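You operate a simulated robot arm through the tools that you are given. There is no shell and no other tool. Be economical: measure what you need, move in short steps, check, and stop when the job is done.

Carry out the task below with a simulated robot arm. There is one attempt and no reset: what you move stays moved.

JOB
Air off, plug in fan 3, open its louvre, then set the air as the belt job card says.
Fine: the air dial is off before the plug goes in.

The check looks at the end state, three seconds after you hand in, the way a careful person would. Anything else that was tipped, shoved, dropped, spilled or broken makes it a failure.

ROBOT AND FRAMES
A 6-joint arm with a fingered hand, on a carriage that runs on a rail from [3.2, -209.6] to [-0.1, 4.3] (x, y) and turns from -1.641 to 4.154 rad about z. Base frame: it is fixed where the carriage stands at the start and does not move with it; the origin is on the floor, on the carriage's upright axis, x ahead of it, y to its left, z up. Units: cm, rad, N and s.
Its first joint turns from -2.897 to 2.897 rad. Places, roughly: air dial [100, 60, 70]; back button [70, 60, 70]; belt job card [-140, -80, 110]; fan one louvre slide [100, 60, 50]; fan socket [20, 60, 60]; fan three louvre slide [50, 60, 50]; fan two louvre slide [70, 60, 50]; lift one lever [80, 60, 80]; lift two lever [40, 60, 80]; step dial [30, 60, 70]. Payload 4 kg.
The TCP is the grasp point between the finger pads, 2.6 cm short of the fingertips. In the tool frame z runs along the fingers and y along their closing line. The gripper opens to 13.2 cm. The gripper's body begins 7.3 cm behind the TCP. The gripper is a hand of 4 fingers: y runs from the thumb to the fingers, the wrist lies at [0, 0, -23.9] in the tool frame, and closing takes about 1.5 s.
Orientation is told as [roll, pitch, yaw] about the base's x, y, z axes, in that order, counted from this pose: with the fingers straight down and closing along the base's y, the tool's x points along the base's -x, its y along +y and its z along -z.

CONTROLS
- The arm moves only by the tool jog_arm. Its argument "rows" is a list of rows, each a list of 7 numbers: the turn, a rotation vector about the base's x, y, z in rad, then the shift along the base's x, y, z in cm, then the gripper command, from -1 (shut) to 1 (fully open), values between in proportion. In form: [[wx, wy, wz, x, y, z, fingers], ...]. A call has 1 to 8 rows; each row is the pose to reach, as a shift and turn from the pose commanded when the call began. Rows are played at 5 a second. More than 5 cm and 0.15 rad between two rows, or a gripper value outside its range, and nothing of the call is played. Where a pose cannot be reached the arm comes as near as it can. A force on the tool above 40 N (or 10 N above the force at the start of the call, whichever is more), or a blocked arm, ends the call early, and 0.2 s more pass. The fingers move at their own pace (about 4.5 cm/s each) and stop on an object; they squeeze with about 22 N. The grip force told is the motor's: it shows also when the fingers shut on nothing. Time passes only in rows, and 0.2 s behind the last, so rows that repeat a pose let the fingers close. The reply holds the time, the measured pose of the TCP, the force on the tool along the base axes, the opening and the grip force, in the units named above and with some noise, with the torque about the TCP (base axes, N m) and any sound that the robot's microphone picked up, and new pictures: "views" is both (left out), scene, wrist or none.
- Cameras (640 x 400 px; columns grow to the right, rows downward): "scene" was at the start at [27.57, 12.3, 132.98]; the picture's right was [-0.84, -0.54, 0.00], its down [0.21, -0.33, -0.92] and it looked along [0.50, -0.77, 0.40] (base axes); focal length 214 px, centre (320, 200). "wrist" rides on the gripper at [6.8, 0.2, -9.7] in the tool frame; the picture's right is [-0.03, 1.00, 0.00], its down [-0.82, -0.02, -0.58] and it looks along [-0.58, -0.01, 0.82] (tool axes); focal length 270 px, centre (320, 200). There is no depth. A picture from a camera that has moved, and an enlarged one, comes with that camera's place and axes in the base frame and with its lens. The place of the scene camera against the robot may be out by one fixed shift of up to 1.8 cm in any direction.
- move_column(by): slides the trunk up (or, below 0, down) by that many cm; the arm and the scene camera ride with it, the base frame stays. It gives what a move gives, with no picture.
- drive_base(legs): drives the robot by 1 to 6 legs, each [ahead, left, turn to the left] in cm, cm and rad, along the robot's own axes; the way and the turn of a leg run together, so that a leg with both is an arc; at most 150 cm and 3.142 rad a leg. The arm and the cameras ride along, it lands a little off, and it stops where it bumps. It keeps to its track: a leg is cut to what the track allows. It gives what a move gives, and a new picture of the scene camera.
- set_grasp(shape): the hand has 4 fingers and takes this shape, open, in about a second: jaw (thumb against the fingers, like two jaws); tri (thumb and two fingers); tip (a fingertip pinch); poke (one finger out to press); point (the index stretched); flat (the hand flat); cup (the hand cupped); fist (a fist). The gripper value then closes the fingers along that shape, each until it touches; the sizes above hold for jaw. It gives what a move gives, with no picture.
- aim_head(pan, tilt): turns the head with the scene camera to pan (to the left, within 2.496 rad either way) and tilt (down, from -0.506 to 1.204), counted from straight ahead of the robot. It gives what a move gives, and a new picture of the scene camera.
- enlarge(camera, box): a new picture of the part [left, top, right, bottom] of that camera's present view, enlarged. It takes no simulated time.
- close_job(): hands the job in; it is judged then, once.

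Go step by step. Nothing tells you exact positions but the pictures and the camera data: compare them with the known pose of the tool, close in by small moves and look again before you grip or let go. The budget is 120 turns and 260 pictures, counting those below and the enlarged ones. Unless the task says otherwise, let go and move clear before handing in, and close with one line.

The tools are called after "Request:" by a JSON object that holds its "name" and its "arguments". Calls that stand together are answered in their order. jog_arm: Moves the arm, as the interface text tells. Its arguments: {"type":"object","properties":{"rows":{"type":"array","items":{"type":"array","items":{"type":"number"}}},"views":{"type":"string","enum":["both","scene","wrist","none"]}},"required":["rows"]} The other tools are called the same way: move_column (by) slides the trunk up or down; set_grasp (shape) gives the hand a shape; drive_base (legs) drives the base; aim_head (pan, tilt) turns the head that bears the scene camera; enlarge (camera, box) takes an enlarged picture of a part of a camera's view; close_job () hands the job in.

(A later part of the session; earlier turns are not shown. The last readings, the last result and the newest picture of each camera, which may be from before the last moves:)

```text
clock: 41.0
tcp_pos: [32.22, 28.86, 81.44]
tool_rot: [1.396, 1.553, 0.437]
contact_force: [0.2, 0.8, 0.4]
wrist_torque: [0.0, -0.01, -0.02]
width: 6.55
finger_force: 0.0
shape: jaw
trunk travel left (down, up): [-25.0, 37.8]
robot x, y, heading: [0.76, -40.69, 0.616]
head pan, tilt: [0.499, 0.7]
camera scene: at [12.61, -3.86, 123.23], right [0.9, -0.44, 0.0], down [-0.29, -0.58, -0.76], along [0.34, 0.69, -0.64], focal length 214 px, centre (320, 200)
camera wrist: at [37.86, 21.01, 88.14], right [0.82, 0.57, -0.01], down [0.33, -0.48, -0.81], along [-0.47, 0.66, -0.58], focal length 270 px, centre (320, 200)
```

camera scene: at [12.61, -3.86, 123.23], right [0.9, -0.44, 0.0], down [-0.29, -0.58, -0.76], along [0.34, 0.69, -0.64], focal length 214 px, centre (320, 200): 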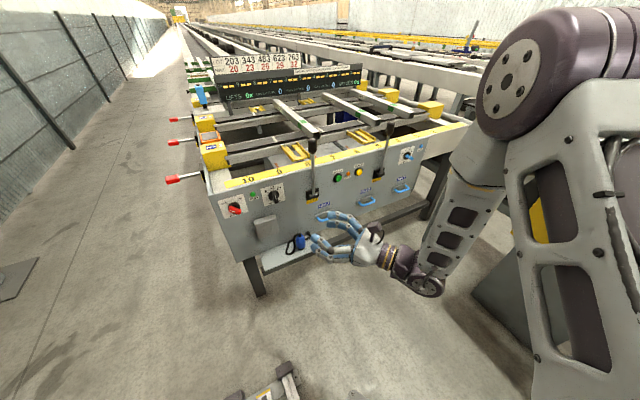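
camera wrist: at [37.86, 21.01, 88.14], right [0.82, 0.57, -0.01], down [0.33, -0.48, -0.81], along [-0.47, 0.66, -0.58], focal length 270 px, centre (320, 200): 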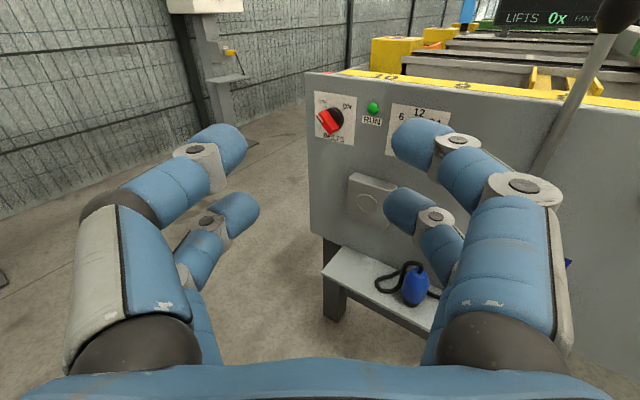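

Request:
{"name": "enlarge", "arguments": {"camera": "scene", "box": [240, 200, 336, 260]}}

Request:
{"name": "enlarge", "arguments": {"camera": "wrist", "box": [320, 160, 480, 260]}}

Request:
{"name": "enlarge", "arguments": {"camera": "wrist", "box": [340, 240, 452, 310]}}

```text
6.67 times, centred on (288, 230) of scene
camera zoom: at [12.61, -3.86, 123.23], right [0.9, -0.44, 0.0], down [-0.29, -0.58, -0.76], along [0.34, 0.69, -0.64], focal length 1430 px, centre (533, 0)
```

zoom: 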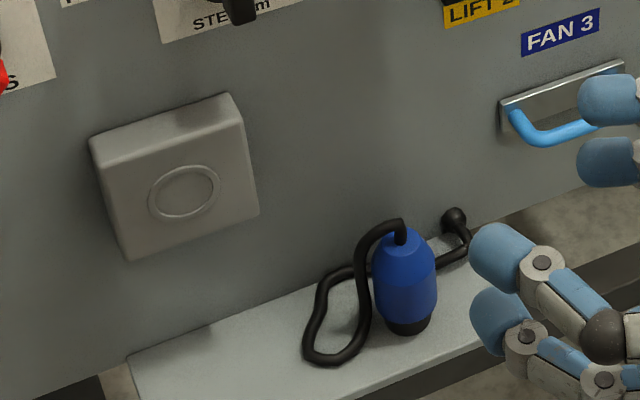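

```text
4.00 times, centred on (400, 210) of wrist
camera zoom: at [37.86, 21.01, 88.14], right [0.82, 0.57, -0.01], down [0.33, -0.48, -0.81], along [-0.47, 0.66, -0.58], focal length 1081 px, centre (0, 160)
```

zoom: 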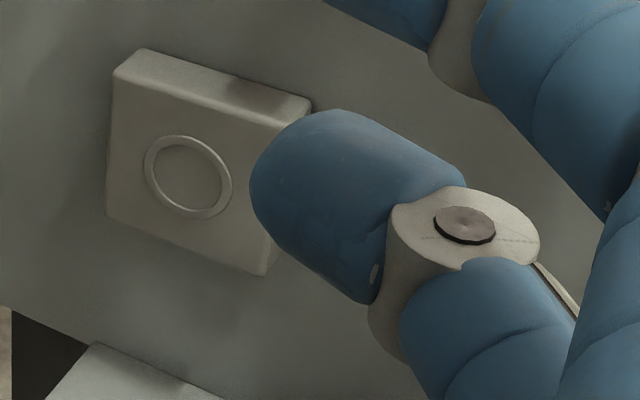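

```text
5.71 times, centred on (396, 275) of wrist
camera zoom: at [37.86, 21.01, 88.14], right [0.82, 0.57, -0.01], down [0.33, -0.48, -0.81], along [-0.47, 0.66, -0.58], focal length 1544 px, centre (-114, -229)
```

zoom: 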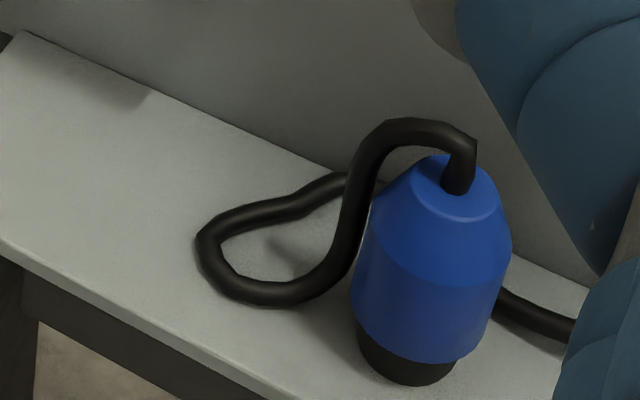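

The plug stands upright, about 6 cm wide and 10 cm tall, at about [33.5, 60.5] on the shelf, with its cord looping to −x. The socket is a box with a ring-shaped hole. I will grip the plug from above with the camera on the robot's side, starting by turning the hand over in steps.

Request:
{"name": "jog_arm", "arguments": {"rows": [[0.033, -0.105, 0.074, 0, -0.5, 0, 1], [0.067, -0.21, 0.147, 0, -1, 0, 1], [0.1, -0.315, 0.221, 0, -1.5, 0, 1], [0.133, -0.421, 0.295, 0, -2, 0, 1], [0.166, -0.526, 0.369, 0, -2, 0, 1], [0.2, -0.631, 0.442, 0, -2, 0, 1], [0.233, -0.736, 0.516, 0, -2, 0, 1]], "views": "none"}}

Request:
{"name": "jog_arm", "arguments": {"rows": [[0.033, -0.105, 0.074, 0, 0, 1, 1], [0.067, -0.21, 0.147, 0, 0, 2, 1], [0.1, -0.315, 0.221, 0, 0, 3, 1], [0.133, -0.421, 0.295, 0, 0, 3, 1], [0.166, -0.526, 0.369, 0, 0, 3, 1], [0.2, -0.631, 0.442, 0, 0, 3, 1], [0.233, -0.736, 0.516, 0, 0, 3, 1]], "views": "scene"}}

```text
clock: 42.6
tcp_pos: [32.33, 26.84, 81.43]
tool_rot: [1.001, 0.79, 0.59]
contact_force: [1.3, -0.6, -0.8]
wrist_torque: [-0.01, 0.02, 0.02]
width: 13.2
finger_force: 0.0
shape: jaw
trunk travel left (down, up): [-25.0, 37.8]
robot x, y, heading: [1.04, -40.45, 0.61]
head pan, tilt: [0.499, 0.7]
```

```text
clock: 44.2
tcp_pos: [32.35, 26.87, 84.29]
tool_rot: [0.626, 0.1, 0.958]
contact_force: [-0.3, -0.3, -0.6]
wrist_torque: [-0.01, 0.01, 0.01]
width: 13.17
finger_force: 0.2
shape: jaw
trunk travel left (down, up): [-25.0, 37.8]
robot x, y, heading: [0.54, -40.77, 0.613]
head pan, tilt: [0.499, 0.7]
camera scene: at [12.63, -3.85, 123.23], right [0.9, -0.44, 0.0], down [-0.29, -0.58, -0.76], along [0.34, 0.69, -0.64], focal length 214 px, centre (320, 200)
```

scene: 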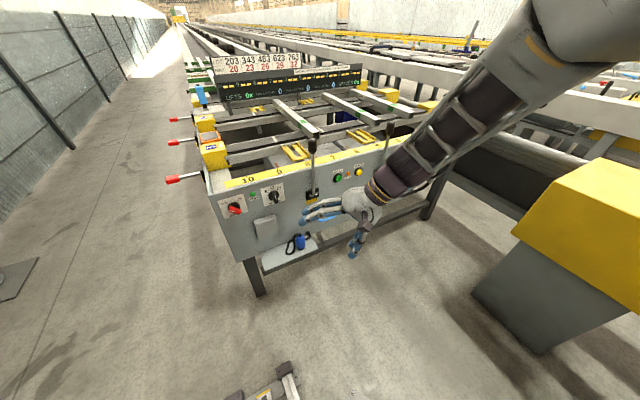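

Rotation is proceeding well. I will finish it and drive forward about 16 cm.

Request:
{"name": "jog_arm", "arguments": {"rows": [[0.033, -0.105, 0.074, 0, 0, 0, 1], [0.067, -0.21, 0.147, 0, 0, 0, 1], [0.1, -0.315, 0.221, 0, 0, 0, 1], [0.133, -0.421, 0.295, 0, 0, 0, 1], [0.166, -0.526, 0.369, 0, 0, 0, 1], [0.2, -0.631, 0.442, 0, 0, 0, 1], [0.233, -0.736, 0.516, 0, 0, 0, 1]], "views": "none"}}

Request:
{"name": "drive_base", "arguments": {"legs": [[9.2, 13.1, 0]]}}

Request:
{"name": "jog_arm", "arguments": {"rows": [[0, 0, 0, 0, 0, 0, 1]], "views": "wrist"}}

```text
clock: 45.8
tcp_pos: [32.35, 26.84, 84.41]
tool_rot: [0.002, -0.351, 1.583]
contact_force: [0.3, -0.1, -0.2]
wrist_torque: [-0.02, -0.01, -0.02]
width: 13.18
finger_force: 0.0
shape: jaw
trunk travel left (down, up): [-25.0, 37.8]
robot x, y, heading: [0.37, -40.63, 0.614]
head pan, tilt: [0.499, 0.7]
```

```text
clock: 47.2
tcp_pos: [32.28, 42.8, 84.51]
tool_rot: [0.003, -0.348, 1.58]
contact_force: [-0.3, 0.4, -0.2]
wrist_torque: [0.0, -0.02, 0.01]
width: 13.19
finger_force: 0.1
shape: jaw
trunk travel left (down, up): [-25.0, 37.8]
robot x, y, heading: [0.37, -25.0, 0.61]
head pan, tilt: [0.499, 0.7]
camera scene: at [12.48, 12.08, 123.23], right [0.89, -0.45, 0.0], down [-0.29, -0.58, -0.76], along [0.34, 0.68, -0.64], focal length 214 px, centre (320, 200)
```

scene: 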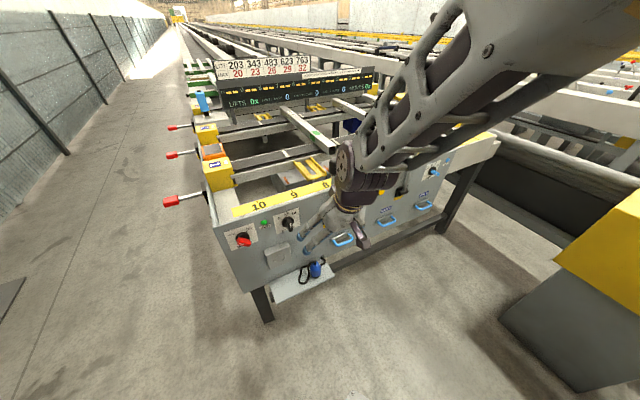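

```text
clock: 47.6
tcp_pos: [32.32, 42.81, 84.41]
tool_rot: [0.002, -0.347, 1.579]
contact_force: [0.0, 0.8, 0.1]
wrist_torque: [0.01, 0.03, -0.02]
width: 13.21
finger_force: 0.0
shape: jaw
trunk travel left (down, up): [-25.0, 37.8]
robot x, y, heading: [0.1, -24.59, 0.605]
head pan, tilt: [0.499, 0.7]
camera wrist: at [32.21, 33.01, 91.06], right [-1.0, 0.01, 0.01], down [0.02, 0.57, 0.82], along [0.01, 0.82, -0.57], focal length 270 px, centre (320, 200)
```

wrist: 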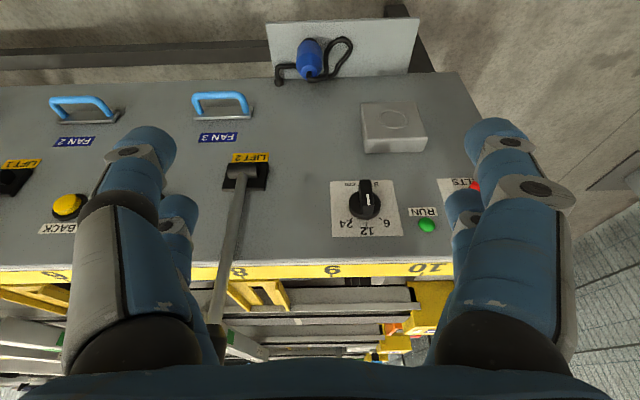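

The plug is confirmed near [33.9, 59.8] and the socket ring near [20.6, 61.5, 55.5]. I will descend in front of the panel for a closer look.

Request:
{"name": "jog_arm", "arguments": {"rows": [[0, 0, 0, 0.3, 0, -4.5, 1], [0, 0, 0, 0.6, 0, -9, 1], [0, 0, 0, 0.9, 0, -13.5, 1], [0, 0, 0, 1.2, 0, -18, 1], [0, 0, 0, 1.5, 0, -22.5, 1], [0, 0, 0, 1.5, 0, -27, 1]], "views": "both"}}

```text
clock: 49.0
tcp_pos: [33.99, 42.84, 57.36]
tool_rot: [0.003, -0.351, 1.567]
contact_force: [-0.8, -0.2, 0.4]
wrist_torque: [0.0, -0.07, 0.01]
width: 13.19
finger_force: 0.0
shape: jaw
out of reach, approached as far as the arm can: row 3, 4, 5
trunk travel left (down, up): [-25.0, 37.8]
robot x, y, heading: [0.68, -24.94, 0.613]
head pan, tilt: [0.499, 0.7]
camera scene: at [12.46, 12.06, 123.24], right [0.89, -0.45, 0.0], down [-0.29, -0.58, -0.77], along [0.34, 0.68, -0.64], focal length 214 px, centre (320, 200)
camera wrist: at [33.8, 33.02, 64.15], right [-1.0, 0.03, 0.01], down [0.03, 0.57, 0.82], along [0.02, 0.82, -0.57], focal length 270 px, centre (320, 200)
```

scene: 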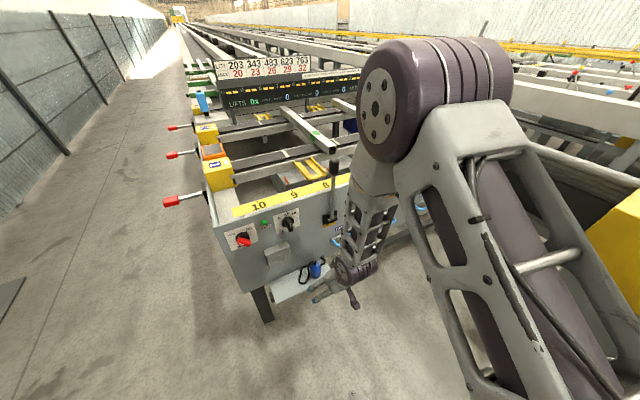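
wrist: 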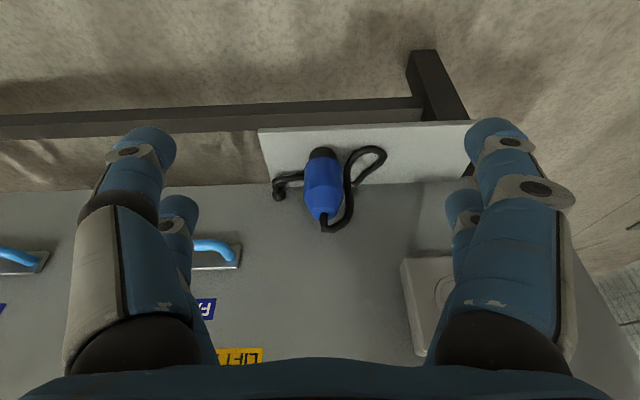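

Using wrist views only, the plug axis is nearer [34, 57] with z from 41 to 50, and the socket ring is near [21.5, 60.7, 56.5]. I will move over the plug and look at how the cord lies relative to the fingers.

Request:
{"name": "jog_arm", "arguments": {"rows": [[0, 0, 0, 0, 3.5, 0, 1], [0, 0, 0, 0, 7, 0, 1], [0, 0, 0, 0, 10, 0, 1], [0, 0, 0, 0, 12.5, 0, 1]], "views": "both"}}

Request:
{"name": "enlarge", "arguments": {"camera": "wrist", "box": [240, 130, 400, 230]}}

Request:
{"name": "enlarge", "arguments": {"camera": "scene", "box": [256, 230, 384, 310]}}

```text
clock: 50.0
tcp_pos: [33.76, 54.53, 57.46]
tool_rot: [0.003, -0.349, 1.579]
contact_force: [0.9, -0.5, -0.1]
wrist_torque: [-0.02, 0.03, -0.02]
width: 13.19
finger_force: 0.1
shape: jaw
out of reach, approached as far as the arm can: row 4
trunk travel left (down, up): [-25.0, 37.8]
robot x, y, heading: [0.44, -24.55, 0.608]
head pan, tilt: [0.499, 0.7]
camera scene: at [12.48, 12.08, 123.23], right [0.89, -0.45, 0.0], down [-0.29, -0.58, -0.76], along [0.34, 0.68, -0.64], focal length 214 px, centre (320, 200)
camera wrist: at [33.83, 44.82, 64.2], right [-1.0, 0.01, 0.01], down [0.02, 0.57, 0.82], along [0.01, 0.82, -0.57], focal length 270 px, centre (320, 200)
```

scene: 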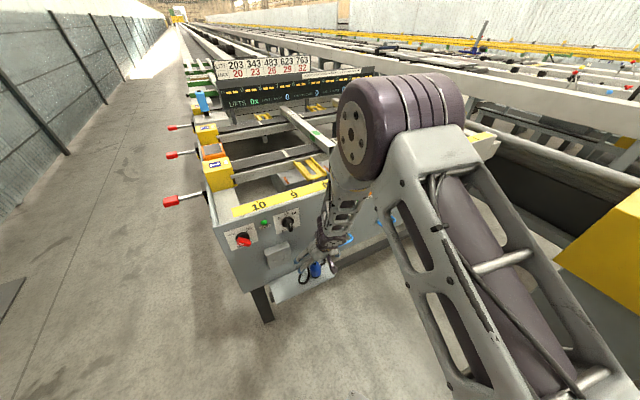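
wrist: 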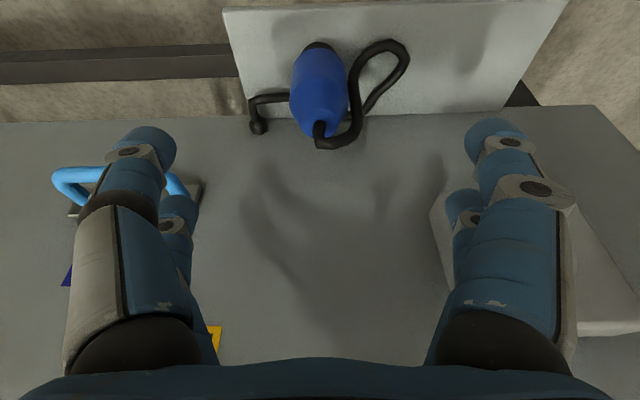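

```text
4.00 times, centred on (320, 180) of wrist
camera zoom: at [33.83, 44.82, 64.2], right [-1.0, 0.01, 0.01], down [0.02, 0.57, 0.82], along [0.01, 0.82, -0.57], focal length 1081 px, centre (320, 280)
```

zoom: 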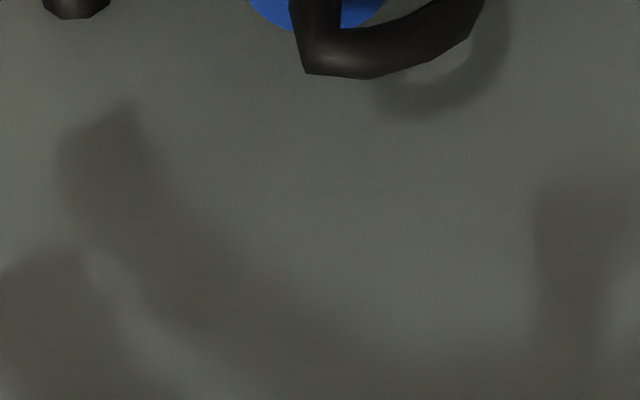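

```text
5.00 times, centred on (320, 270) of scene
camera zoom: at [12.48, 12.08, 123.23], right [0.89, -0.45, 0.0], down [-0.29, -0.58, -0.76], along [0.34, 0.68, -0.64], focal length 1072 px, centre (320, -150)
```

zoom: 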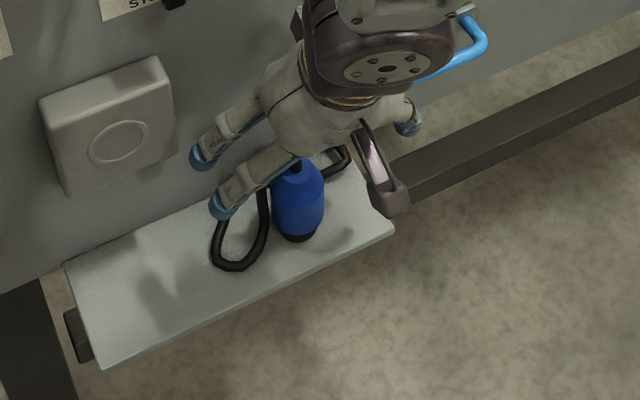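

The plug is about 4 cm wide with its axis near [34, 56.8]. The cord comes down at −x, about where the gap between the two fingers falls. The arm is at its limit here, so I will use the base to go 1.7 cm forward and the trunk to go down.

Request:
{"name": "drive_base", "arguments": {"legs": [[0.97, 1.39, 0]]}}

Request:
{"name": "move_column", "arguments": {"by": -5}}

Request:
{"name": "jog_arm", "arguments": {"rows": [[0, 0, 0, 0, 0, 0, 1]], "views": "both"}}

Request:
{"name": "enlarge", "arguments": {"camera": "scene", "box": [256, 230, 384, 310]}}

```text
clock: 50.8
tcp_pos: [33.77, 56.23, 57.46]
tool_rot: [0.003, -0.348, 1.58]
contact_force: [0.0, 0.4, 0.5]
wrist_torque: [0.04, -0.02, 0.0]
width: 13.22
finger_force: 0.0
shape: jaw
trunk travel left (down, up): [-25.0, 37.8]
robot x, y, heading: [0.52, -22.88, 0.613]
head pan, tilt: [0.499, 0.7]
camera scene: at [12.44, 13.78, 123.23], right [0.89, -0.45, 0.0], down [-0.29, -0.58, -0.76], along [0.34, 0.68, -0.64], focal length 214 px, centre (320, 200)
```

scene: 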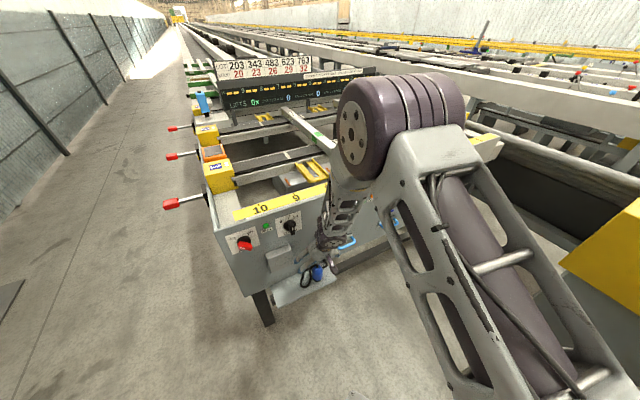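

```text
clock: 51.7
tcp_pos: [33.65, 56.21, 52.54]
tool_rot: [0.003, -0.349, 1.579]
contact_force: [0.4, -1.2, -0.3]
wrist_torque: [-0.02, 0.01, 0.04]
width: 13.2
finger_force: 0.0
shape: jaw
trunk travel left (down, up): [-20.0, 42.8]
robot x, y, heading: [0.45, -23.01, 0.61]
head pan, tilt: [0.499, 0.7]
```

```text
clock: 52.1
tcp_pos: [33.83, 56.25, 52.5]
tool_rot: [0.004, -0.35, 1.58]
contact_force: [0.3, 0.0, 0.2]
wrist_torque: [0.01, 0.01, 0.0]
width: 13.17
finger_force: 0.1
shape: jaw
trunk travel left (down, up): [-20.0, 42.8]
robot x, y, heading: [0.13, -22.78, 0.614]
head pan, tilt: [0.499, 0.7]
camera scene: at [12.55, 13.86, 118.22], right [0.89, -0.45, 0.0], down [-0.29, -0.58, -0.76], along [0.34, 0.68, -0.64], focal length 214 px, centre (320, 200)
camera wrist: at [33.78, 46.5, 59.21], right [-1.0, 0.01, 0.01], down [0.02, 0.57, 0.82], along [0.0, 0.82, -0.57], focal length 270 px, centre (320, 200)
```

scene: 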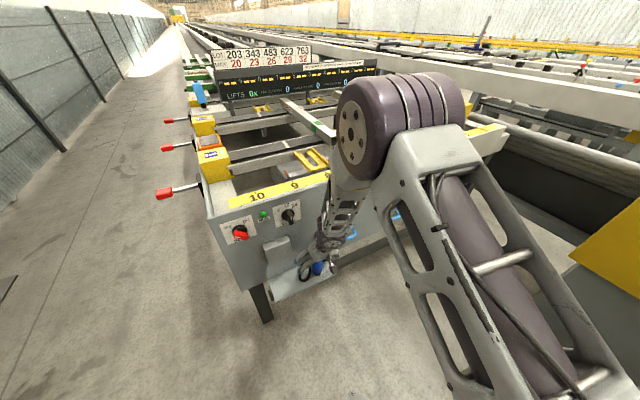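
wrist: 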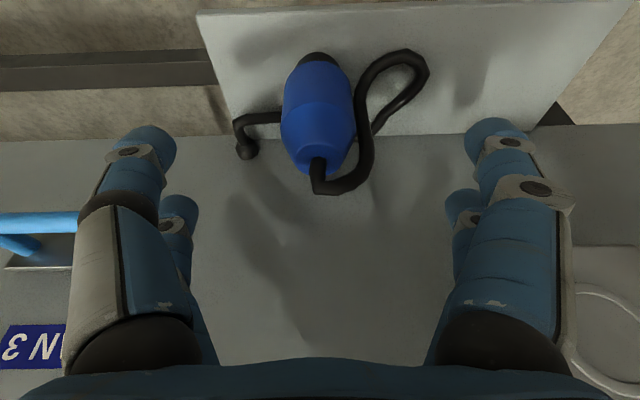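

```text
5.00 times, centred on (320, 270) of scene
camera zoom: at [12.55, 13.86, 118.22], right [0.89, -0.45, 0.0], down [-0.29, -0.58, -0.76], along [0.34, 0.68, -0.64], focal length 1072 px, centre (320, -150)
```

zoom: 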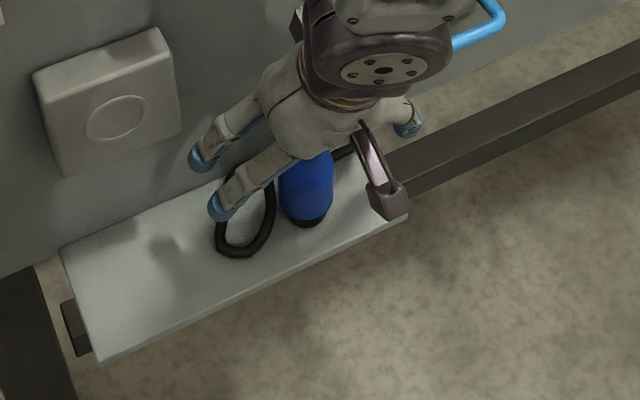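

Lined up. I will descend 5.8 cm with the trunk, then check.

Request:
{"name": "move_column", "arguments": {"by": -5.8}}

Request:
{"name": "jog_arm", "arguments": {"rows": [[0, 0, 0, 0, 0, 0, 0.7]], "views": "wrist"}}

Request:
{"name": "enlarge", "arguments": {"camera": "scene", "box": [256, 220, 384, 300]}}

```text
clock: 53.1
tcp_pos: [33.89, 56.27, 46.81]
tool_rot: [0.003, -0.349, 1.579]
contact_force: [-0.9, -0.1, -0.1]
wrist_torque: [0.03, -0.01, 0.03]
width: 13.19
finger_force: 0.0
shape: jaw
trunk travel left (down, up): [-14.2, 48.6]
robot x, y, heading: [0.2, -23.07, 0.602]
head pan, tilt: [0.499, 0.7]
```

```text
clock: 53.5
tcp_pos: [33.84, 56.18, 46.7]
tool_rot: [0.003, -0.349, 1.58]
contact_force: [-0.5, -0.3, -0.3]
wrist_torque: [0.03, -0.01, -0.01]
width: 11.23
finger_force: 0.1
shape: jaw
trunk travel left (down, up): [-14.2, 48.6]
robot x, y, heading: [0.13, -23.12, 0.611]
head pan, tilt: [0.499, 0.7]
camera wrist: at [33.78, 46.5, 53.41], right [-1.0, 0.01, 0.01], down [0.02, 0.57, 0.82], along [0.0, 0.82, -0.57], focal length 270 px, centre (320, 200)
```

wrist: 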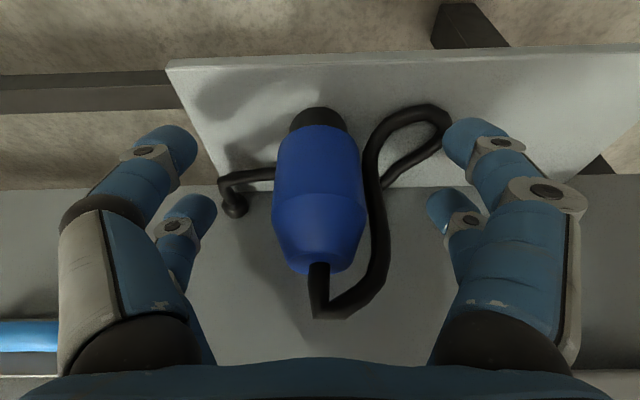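

```text
5.00 times, centred on (320, 260) of scene
camera zoom: at [12.15, 13.58, 112.36], right [0.89, -0.45, 0.0], down [-0.29, -0.58, -0.76], along [0.34, 0.68, -0.64], focal length 1072 px, centre (320, -100)
```

zoom: 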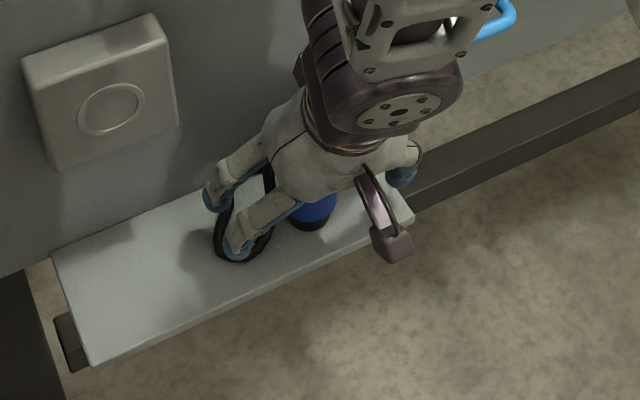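

The plug is centred between the fingers. I will close.

Request:
{"name": "jog_arm", "arguments": {"rows": [[0, 0, 0, 0, 0, 0, 0.3], [0, 0, 0, 0, 0, 0, 0], [0, 0, 0, 0, 0, 0, -0.3], [0, 0, 0, 0, 0, 0, -0.6], [0, 0, 0, 0, 0, 0, -1], [0, 0, 0, 0, 0, 0, -1], [0, 0, 0, 0, 0, 0, -1], [0, 0, 0, 0, 0, 0, -1]], "views": "wrist"}}

```text
clock: 55.3
tcp_pos: [33.69, 56.15, 46.75]
tool_rot: [0.002, -0.348, 1.58]
contact_force: [-0.6, -2.1, 2.3]
wrist_torque: [-0.1, 0.03, 0.0]
width: 1.88
finger_force: 22.3
shape: jaw
trunk travel left (down, up): [-14.2, 48.6]
robot x, y, heading: [0.5, -22.89, 0.602]
head pan, tilt: [0.499, 0.7]
camera wrist: at [33.78, 46.49, 53.42], right [-1.0, 0.01, 0.01], down [0.02, 0.57, 0.82], along [0.0, 0.82, -0.57], focal length 270 px, centre (320, 200)
```

wrist: 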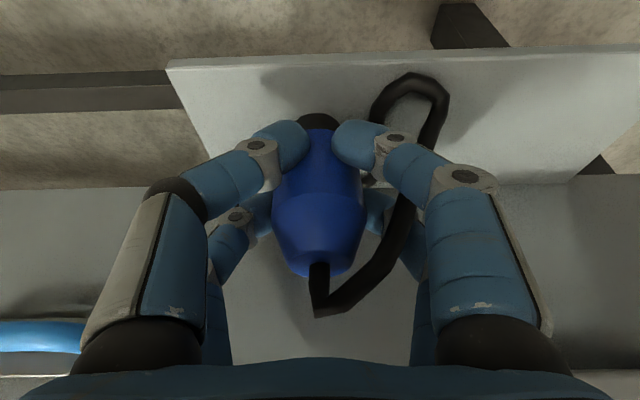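

The plug is enveloped by the fingers. I will lift a little with the trunk and check.

Request:
{"name": "move_column", "arguments": {"by": 4}}

Request:
{"name": "jog_arm", "arguments": {"rows": [[0, 0, 0, 0, 0, 0, -1]], "views": "wrist"}}

Request:
{"name": "enlarge", "arguments": {"camera": "scene", "box": [256, 220, 384, 300]}}

```text
clock: 56.1
tcp_pos: [33.79, 56.25, 50.72]
tool_rot: [0.005, -0.35, 1.582]
contact_force: [-0.4, 0.1, -1.4]
wrist_torque: [-0.01, -0.05, 0.01]
width: 1.85
finger_force: 21.9
shape: jaw
trunk travel left (down, up): [-18.2, 44.6]
robot x, y, heading: [0.58, -23.19, 0.61]
head pan, tilt: [0.499, 0.7]
```

```text
clock: 56.5
tcp_pos: [33.86, 56.2, 50.71]
tool_rot: [0.003, -0.349, 1.58]
contact_force: [-0.1, -0.4, -1.2]
wrist_torque: [-0.01, -0.02, 0.01]
width: 1.82
finger_force: 22.2
shape: jaw
trunk travel left (down, up): [-18.2, 44.6]
robot x, y, heading: [0.35, -23.04, 0.604]
head pan, tilt: [0.499, 0.7]
camera wrist: at [33.77, 46.49, 57.4], right [-1.0, 0.01, 0.01], down [0.02, 0.57, 0.82], along [0.0, 0.82, -0.57], focal length 270 px, centre (320, 200)
```

wrist: 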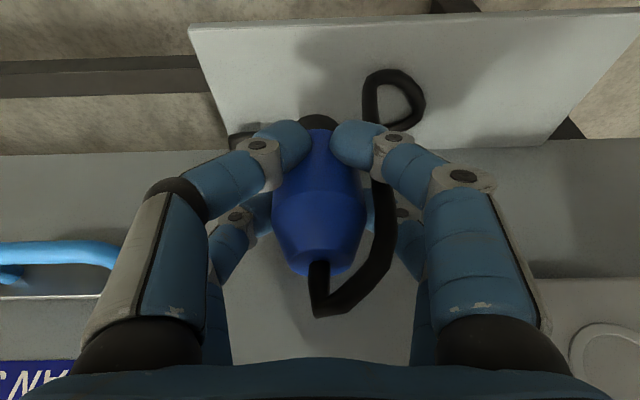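

```text
5.00 times, centred on (320, 260) of scene
camera zoom: at [12.49, 13.82, 116.4], right [0.89, -0.45, 0.0], down [-0.29, -0.58, -0.76], along [0.34, 0.68, -0.64], focal length 1072 px, centre (320, -100)
```

zoom: 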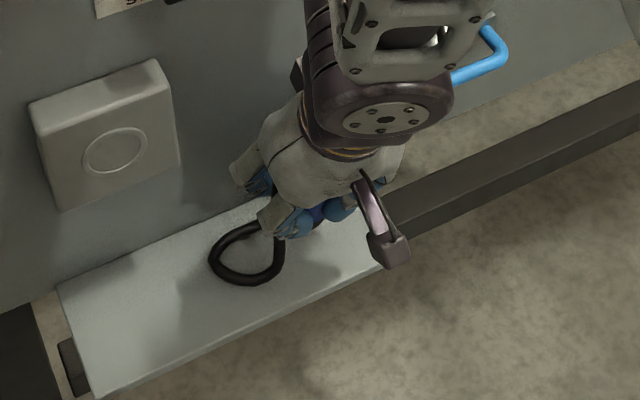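

The plug is lifted cleanly. I will back the base 7 cm for clearance, then start pitching the hand up by 90°, so the plug's black nose faces the socket, raising the hand as I go.

Request:
{"name": "drive_base", "arguments": {"legs": [[-3.98, -5.76, 0]]}}

Request:
{"name": "jog_arm", "arguments": {"rows": [[0.1, 0, 0, -0.5, 0, 1, -1], [0.2, 0, 0, -1, 0, 2, -1], [0.3, 0, 0, -1.5, 0, 3, -1], [0.4, 0, 0, -2, 0, 4, -1], [0.5, 0, 0, -2.5, 0, 5, -1], [0.6, 0, 0, -3, 0, 6, -1]], "views": "both"}}

```text
clock: 57.6
tcp_pos: [33.89, 49.27, 50.73]
tool_rot: [0.003, -0.349, 1.579]
contact_force: [0.2, 0.0, -0.9]
wrist_torque: [-0.01, -0.02, -0.02]
width: 1.85
finger_force: 22.7
shape: jaw
trunk travel left (down, up): [-18.2, 44.6]
robot x, y, heading: [0.07, -30.03, 0.606]
head pan, tilt: [0.499, 0.7]
camera scene: at [12.61, 6.9, 116.4], right [0.89, -0.45, 0.0], down [-0.29, -0.58, -0.76], along [0.34, 0.68, -0.64], focal length 214 px, centre (320, 200)
```

scene: 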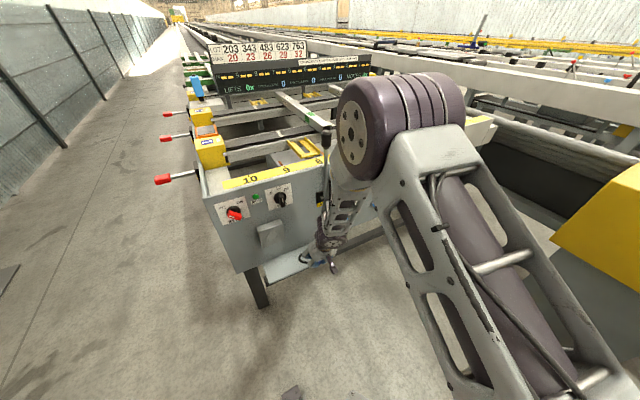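

```text
clock: 59.0
tcp_pos: [31.11, 49.33, 56.85]
tool_rot: [-0.006, -0.953, 1.586]
contact_force: [-0.1, 0.4, -0.9]
wrist_torque: [-0.06, -0.02, 0.03]
width: 1.78
finger_force: 21.7
shape: jaw
out of reach, approached as far as the arm can: row 1
trunk travel left (down, up): [-18.2, 44.6]
robot x, y, heading: [0.23, -29.82, 0.608]
head pan, tilt: [0.499, 0.7]
camera scene: at [12.61, 6.9, 116.4], right [0.89, -0.45, 0.0], down [-0.29, -0.58, -0.76], along [0.34, 0.68, -0.64], focal length 214 px, centre (320, 200)
camera wrist: at [30.98, 37.51, 56.8], right [-1.0, 0.0, 0.02], down [0.02, 0.0, 1.0], along [0.0, 1.0, 0.0], focal length 270 px, centre (320, 200)
```

scene: 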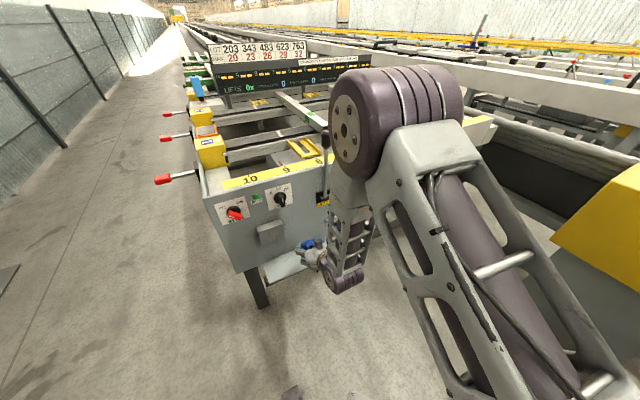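
wrist: 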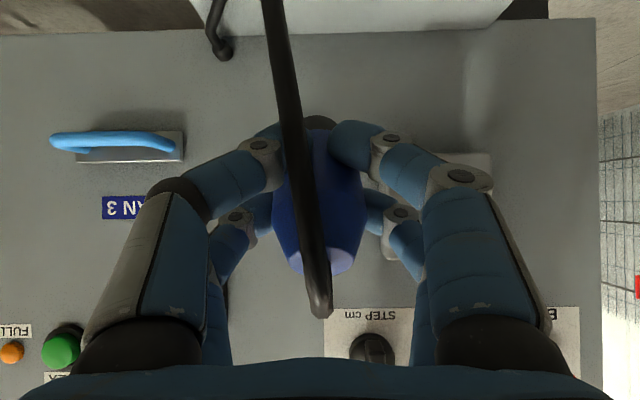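

Half-way and stable. I will continue the rotation by 0.97 rad and shift toward the socket's x.

Request:
{"name": "jog_arm", "arguments": {"rows": [[0.139, 0, 0, -1, 0, 0, -1], [0.277, 0, 0, -2, 0, 0, -1], [0.416, 0, 0, -3, 0, 0, -1], [0.554, 0, 0, -4, 0, 0, -1], [0.693, 0, 0, -5, 0, 0, -1], [0.831, 0, 0, -6, 0, 0, -1], [0.97, 0, 0, -7, 0, 0, -1]], "views": "both"}}

```text
clock: 60.6
tcp_pos: [23.69, 53.55, 56.88]
tool_rot: [-3.113, -1.224, -1.597]
contact_force: [0.2, -0.7, -1.1]
wrist_torque: [-0.03, -0.01, -0.04]
width: 1.54
finger_force: 22.2
shape: jaw
out of reach, approached as far as the arm can: row 7
trunk travel left (down, up): [-18.2, 44.6]
robot x, y, heading: [0.52, -29.74, 0.61]
head pan, tilt: [0.499, 0.7]
camera scene: at [12.61, 6.89, 116.4], right [0.89, -0.45, 0.0], down [-0.29, -0.58, -0.76], along [0.34, 0.68, -0.64], focal length 214 px, centre (320, 200)
camera wrist: at [23.63, 46.86, 47.08], right [-1.0, -0.01, 0.01], down [0.02, -0.82, 0.57], along [0.01, 0.57, 0.82], focal length 270 px, centre (320, 200)
```

scene: 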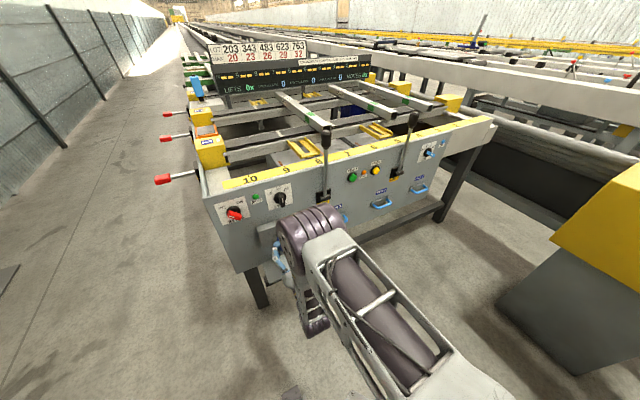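
wrist: 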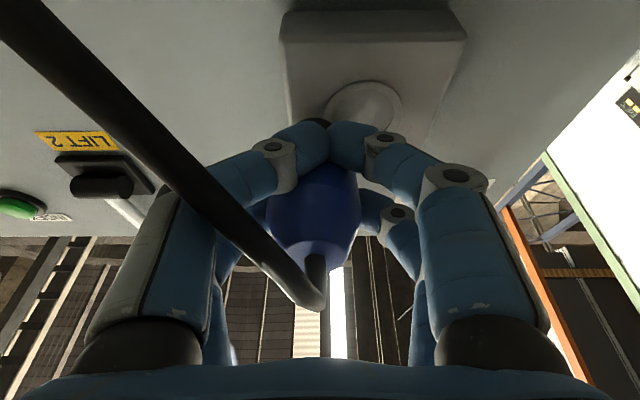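

The orientation is reached, but the arm is cramped. I will back the base 6 cm to unfold it and look again.

Request:
{"name": "drive_base", "arguments": {"legs": [[-3.4, -4.9, 0]]}}

Request:
{"name": "jog_arm", "arguments": {"rows": [[0, 0, 0, 0, 2, 0, -1], [0, 0, 0, 0, 4, 0, -1]], "views": "none"}}

Request:
{"name": "drive_base", "arguments": {"legs": [[-3.4, -4.9, 0]]}}

Request:
{"name": "jog_arm", "arguments": {"rows": [[0, 0, 0, 0, 1, 0, -1]], "views": "wrist"}}

```text
clock: 61.5
tcp_pos: [23.88, 47.59, 56.85]
tool_rot: [-3.112, -1.228, -1.597]
contact_force: [-0.5, -0.3, -2.2]
wrist_torque: [0.03, 0.0, 0.02]
width: 1.54
finger_force: 22.1
shape: jaw
trunk travel left (down, up): [-18.2, 44.6]
robot x, y, heading: [0.57, -36.08, 0.605]
head pan, tilt: [0.499, 0.7]
camera scene: at [12.72, 0.98, 116.4], right [0.89, -0.45, 0.0], down [-0.29, -0.58, -0.76], along [0.34, 0.68, -0.64], focal length 214 px, centre (320, 200)
```

scene: 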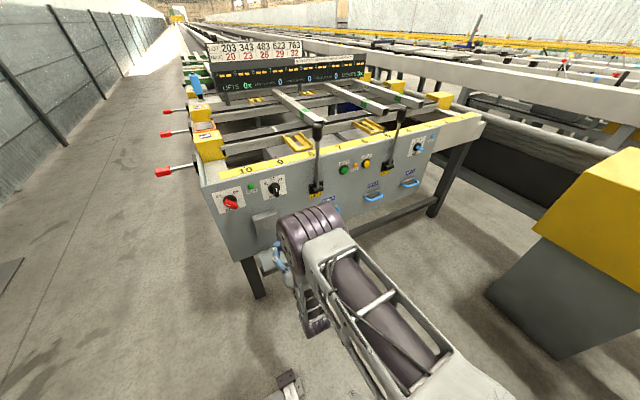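

```text
clock: 62.1
tcp_pos: [23.83, 51.87, 56.86]
tool_rot: [-3.111, -1.228, -1.598]
contact_force: [0.0, 0.3, -2.0]
wrist_torque: [-0.03, 0.01, 0.03]
width: 1.54
finger_force: 21.6
shape: jaw
trunk travel left (down, up): [-18.2, 44.6]
robot x, y, heading: [0.42, -35.78, 0.61]
head pan, tilt: [0.499, 0.7]
```

```text
clock: 63.1
tcp_pos: [23.88, 45.73, 56.95]
tool_rot: [-3.113, -1.226, -1.598]
contact_force: [0.7, -0.3, -1.4]
wrist_torque: [-0.04, 0.0, 0.02]
width: 1.55
finger_force: 21.9
shape: jaw
trunk travel left (down, up): [-18.2, 44.6]
robot x, y, heading: [-0.05, -42.26, 0.606]
head pan, tilt: [0.499, 0.7]
camera scene: at [12.82, -5.0, 116.4], right [0.89, -0.45, 0.0], down [-0.29, -0.58, -0.76], along [0.34, 0.68, -0.64], focal length 214 px, centre (320, 200)
```

scene: 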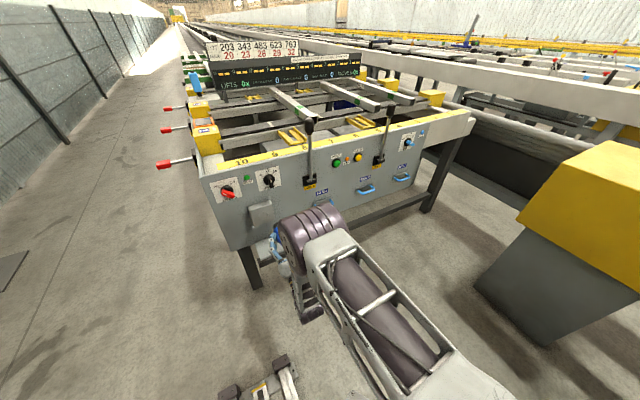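

```text
clock: 63.5
tcp_pos: [23.77, 46.72, 56.93]
tool_rot: [-3.111, -1.225, -1.598]
contact_force: [0.5, 0.1, -2.3]
wrist_torque: [0.01, -0.03, -0.01]
width: 1.55
finger_force: 21.5
shape: jaw
trunk travel left (down, up): [-18.2, 44.6]
robot x, y, heading: [0.54, -41.82, 0.606]
head pan, tilt: [0.499, 0.7]
camera wrist: at [23.88, 39.95, 47.17], right [-1.0, -0.01, 0.01], down [0.02, -0.82, 0.57], along [0.01, 0.57, 0.82], focal length 270 px, centre (320, 200)
```

wrist: 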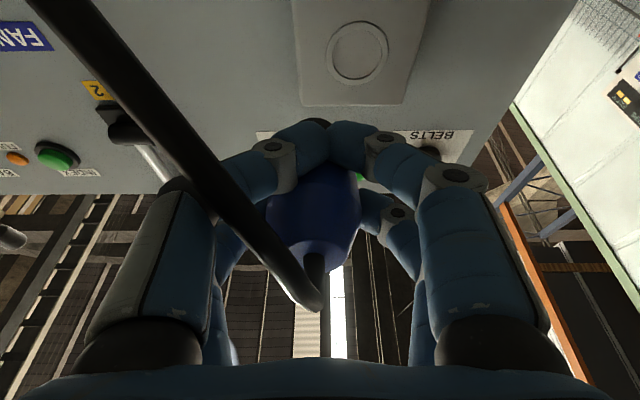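

The socket ring is near [20.9, 62, 58.3] by wrist triangulation. I will align x and z and move closer.

Request:
{"name": "jog_arm", "arguments": {"rows": [[0, 0, 0, -1.5, 1, 0.2, -1], [0, 0, 0, -3, 2, 0.5, -1], [0, 0, 0, -3, 4, 0.5, -1], [0, 0, 0, -3, 6, 0.5, -1]], "views": "wrist"}}

Request:
{"name": "enlarge", "arguments": {"camera": "wrist", "box": [240, 60, 400, 160]}}

Request:
{"name": "enlarge", "arguments": {"camera": "scene", "box": [216, 170, 344, 250]}}

```text
clock: 64.5
tcp_pos: [20.82, 52.81, 57.51]
tool_rot: [-3.11, -1.228, -1.599]
contact_force: [-0.4, 0.4, -1.7]
wrist_torque: [-0.01, 0.0, 0.03]
width: 1.58
finger_force: 22.3
shape: jaw
trunk travel left (down, up): [-18.2, 44.6]
robot x, y, heading: [0.63, -41.63, 0.614]
head pan, tilt: [0.499, 0.7]
camera wrist: at [20.82, 46.01, 47.73], right [-1.0, -0.01, 0.01], down [0.02, -0.82, 0.57], along [0.01, 0.57, 0.82], focal length 270 px, centre (320, 200)
```

wrist: 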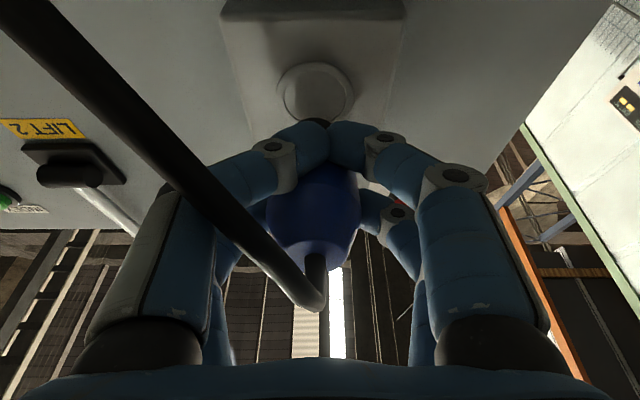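

```text
4.00 times, centred on (320, 110) of wrist
camera zoom: at [20.82, 46.01, 47.73], right [-1.0, -0.01, 0.01], down [0.02, -0.82, 0.57], along [0.01, 0.57, 0.82], focal length 1081 px, centre (320, 560)
```

zoom: 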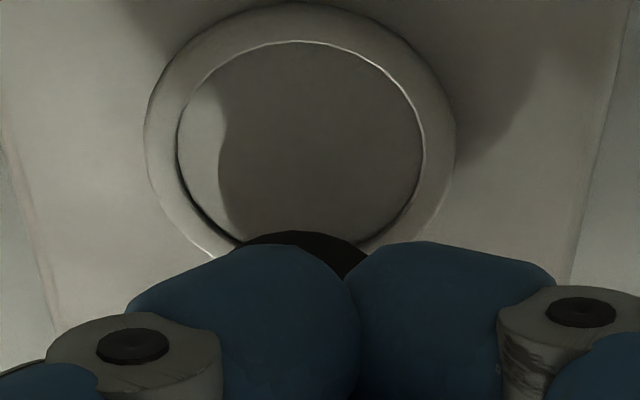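

```text
5.00 times, centred on (280, 210) of scene
camera zoom: at [12.81, -5.01, 116.4], right [0.89, -0.45, 0.0], down [-0.29, -0.58, -0.76], along [0.34, 0.68, -0.64], focal length 1072 px, centre (520, 150)
```

zoom: 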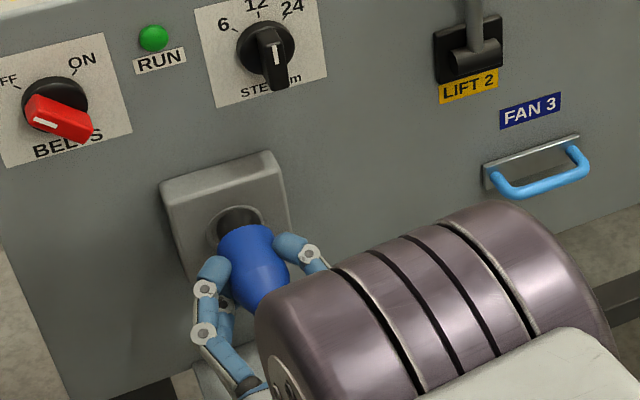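

The scene camera now shows the plug nose at the ring from above. I will zoom in to judge the height alignment.

Request:
{"name": "enlarge", "arguments": {"camera": "scene", "box": [244, 196, 292, 226]}}

```text
13.33 times, centred on (268, 211) of scene
camera zoom: at [12.81, -5.01, 116.4], right [0.89, -0.45, 0.0], down [-0.29, -0.58, -0.76], along [0.34, 0.68, -0.64], focal length 2860 px, centre (1013, 53)
```

zoom: 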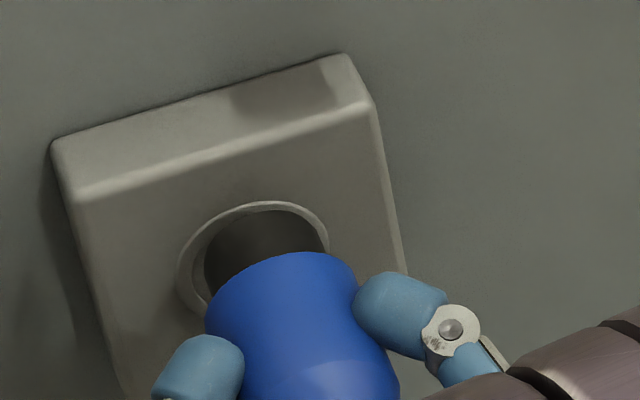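

Direction and x look aligned. I will advance gently in small steps and watch force.

Request:
{"name": "jog_arm", "arguments": {"rows": [[0, 0, 0, 0, 0.5, 0, -1], [0, 0, 0, 0, 1, 0, -1], [0, 0, 0, 0, 1.5, 0, -1]], "views": "wrist"}}

Request:
{"name": "enlarge", "arguments": {"camera": "scene", "box": [244, 196, 292, 226]}}

Request:
{"name": "enlarge", "arguments": {"camera": "wrist", "box": [240, 60, 400, 160]}}

```text
clock: 65.3
tcp_pos: [20.92, 54.31, 57.42]
tool_rot: [-3.111, -1.226, -1.599]
contact_force: [0.2, -7.0, -0.9]
wrist_torque: [0.12, 0.03, 0.0]
width: 1.57
finger_force: 21.9
shape: jaw
trunk travel left (down, up): [-18.2, 44.6]
robot x, y, heading: [0.62, -41.63, 0.611]
head pan, tilt: [0.499, 0.7]
camera wrist: at [20.88, 47.39, 47.68], right [-1.0, -0.01, 0.01], down [0.02, -0.82, 0.57], along [0.01, 0.57, 0.82], focal length 270 px, centre (320, 200)
```

wrist: 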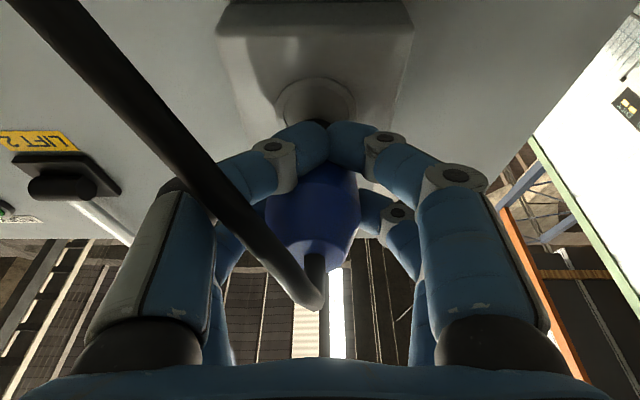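

```text
13.33 times, centred on (268, 211) of scene
camera zoom: at [12.83, -5.04, 116.4], right [0.89, -0.45, 0.0], down [-0.29, -0.58, -0.77], along [0.34, 0.68, -0.64], focal length 2860 px, centre (1013, 53)
```

zoom: 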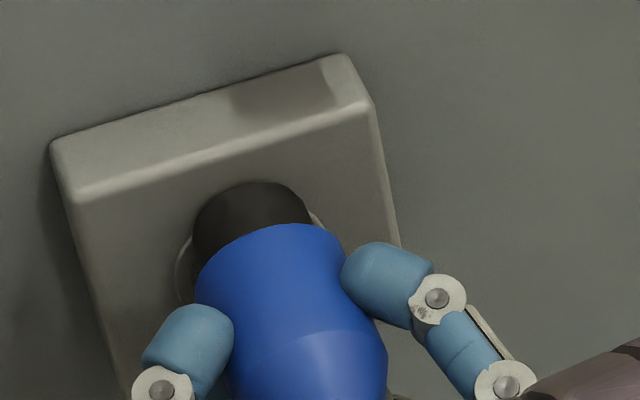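

```text
4.00 times, centred on (320, 110) of wrist
camera zoom: at [20.88, 47.39, 47.68], right [-1.0, -0.01, 0.01], down [0.02, -0.82, 0.57], along [0.01, 0.57, 0.82], focal length 1081 px, centre (320, 560)
```

zoom: 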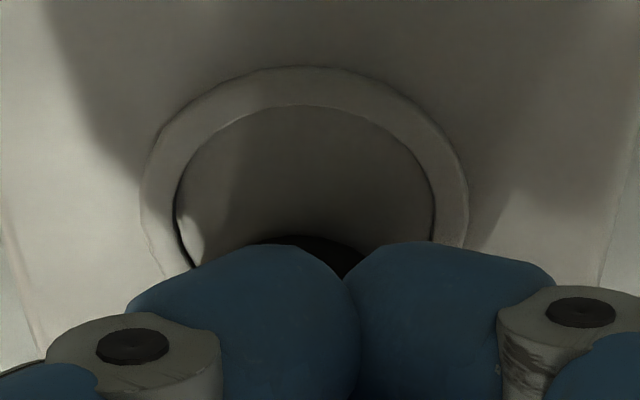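

The nose has touched the box face above the ring: both views agree it is about 2 cm too high. I will back off 2 cm, lower 2 cm and check again.

Request:
{"name": "jog_arm", "arguments": {"rows": [[0, 0, 0, 0, -1, 0, -1], [0, 0, 0, 0, -2, 0, -1], [0, 0, 0, 0, -2, -1, -1], [0, 0, 0, 0, -2, -2, -1]], "views": "none"}}

Request:
{"name": "enlarge", "arguments": {"camera": "scene", "box": [244, 196, 292, 226]}}

Request:
{"name": "enlarge", "arguments": {"camera": "wrist", "box": [240, 60, 400, 160]}}

```text
clock: 66.3
tcp_pos: [20.94, 52.18, 55.47]
tool_rot: [-3.113, -1.225, -1.596]
contact_force: [0.3, -0.1, -3.0]
wrist_torque: [-0.01, 0.05, -0.03]
width: 1.58
finger_force: 22.1
shape: jaw
trunk travel left (down, up): [-18.2, 44.6]
robot x, y, heading: [0.82, -41.69, 0.607]
head pan, tilt: [0.499, 0.7]
```

```text
13.33 times, centred on (268, 211) of scene
camera zoom: at [12.81, -5.01, 116.4], right [0.89, -0.45, 0.0], down [-0.29, -0.58, -0.76], along [0.34, 0.68, -0.64], focal length 2860 px, centre (1013, 53)
```

zoom: 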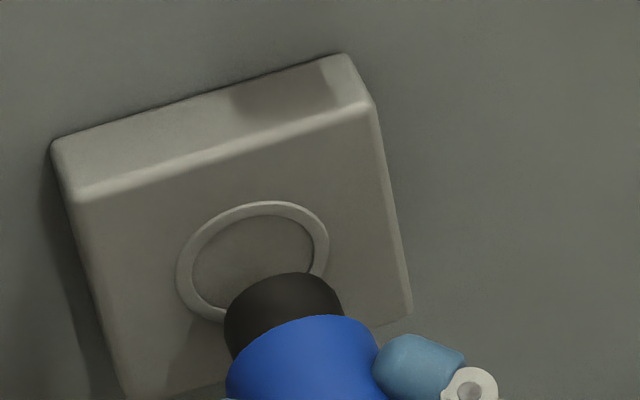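

```text
4.00 times, centred on (320, 110) of wrist
camera zoom: at [20.9, 45.48, 45.69], right [-1.0, -0.01, 0.01], down [0.02, -0.82, 0.57], along [0.01, 0.57, 0.82], focal length 1081 px, centre (320, 560)
```

zoom: 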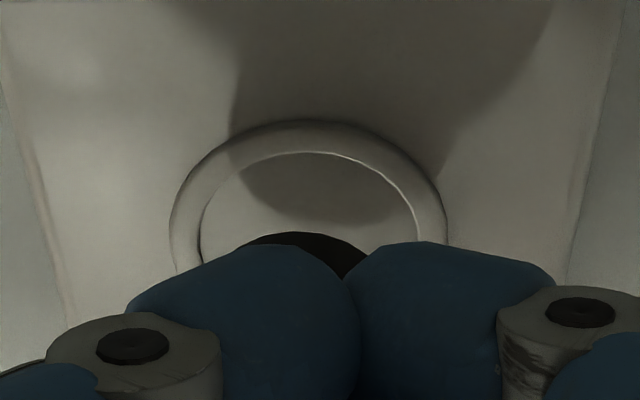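

The z error is now about 0.6 cm too low, with x aligned. I will raise 0.6, approach close to the face and compare again.

Request:
{"name": "jog_arm", "arguments": {"rows": [[0, 0, 0, 0, 0, 0.6, -1], [0, 0, 0, 0, 0.9, 0.6, -1], [0, 0, 0, 0, 1.7, 0.6, -1]], "views": "none"}}

Request:
{"name": "enlarge", "arguments": {"camera": "scene", "box": [248, 196, 280, 216]}}

Request:
{"name": "enlarge", "arguments": {"camera": "wrist", "box": [240, 60, 400, 160]}}

```text
clock: 67.1
tcp_pos: [20.9, 54.03, 56.08]
tool_rot: [-3.11, -1.228, -1.598]
contact_force: [-0.4, 0.0, -0.7]
wrist_torque: [0.0, -0.02, 0.03]
width: 1.57
finger_force: 22.0
shape: jaw
trunk travel left (down, up): [-18.2, 44.6]
robot x, y, heading: [0.76, -41.81, 0.608]
head pan, tilt: [0.499, 0.7]
```

```text
16.00 times, centred on (264, 206) of scene
camera zoom: at [12.82, -5.01, 116.4], right [0.89, -0.45, 0.0], down [-0.29, -0.58, -0.76], along [0.34, 0.68, -0.64], focal length 3432 px, centre (1216, 104)
```

zoom: 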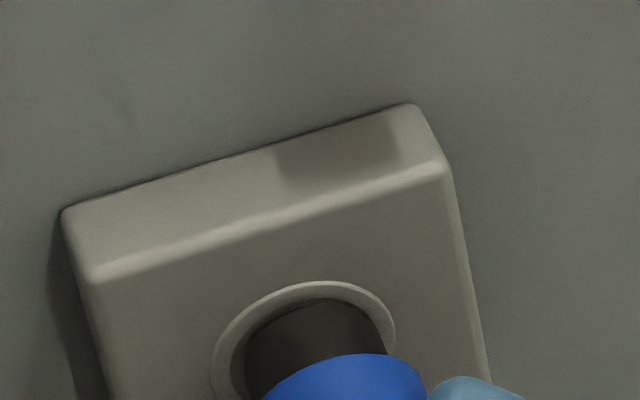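

```text
4.00 times, centred on (320, 110) of wrist
camera zoom: at [20.87, 47.22, 46.3], right [-1.0, -0.01, 0.01], down [0.02, -0.82, 0.57], along [0.01, 0.57, 0.82], focal length 1081 px, centre (320, 560)
```

zoom: 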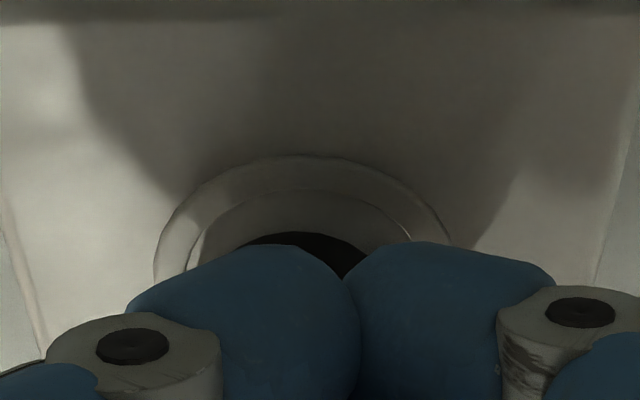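

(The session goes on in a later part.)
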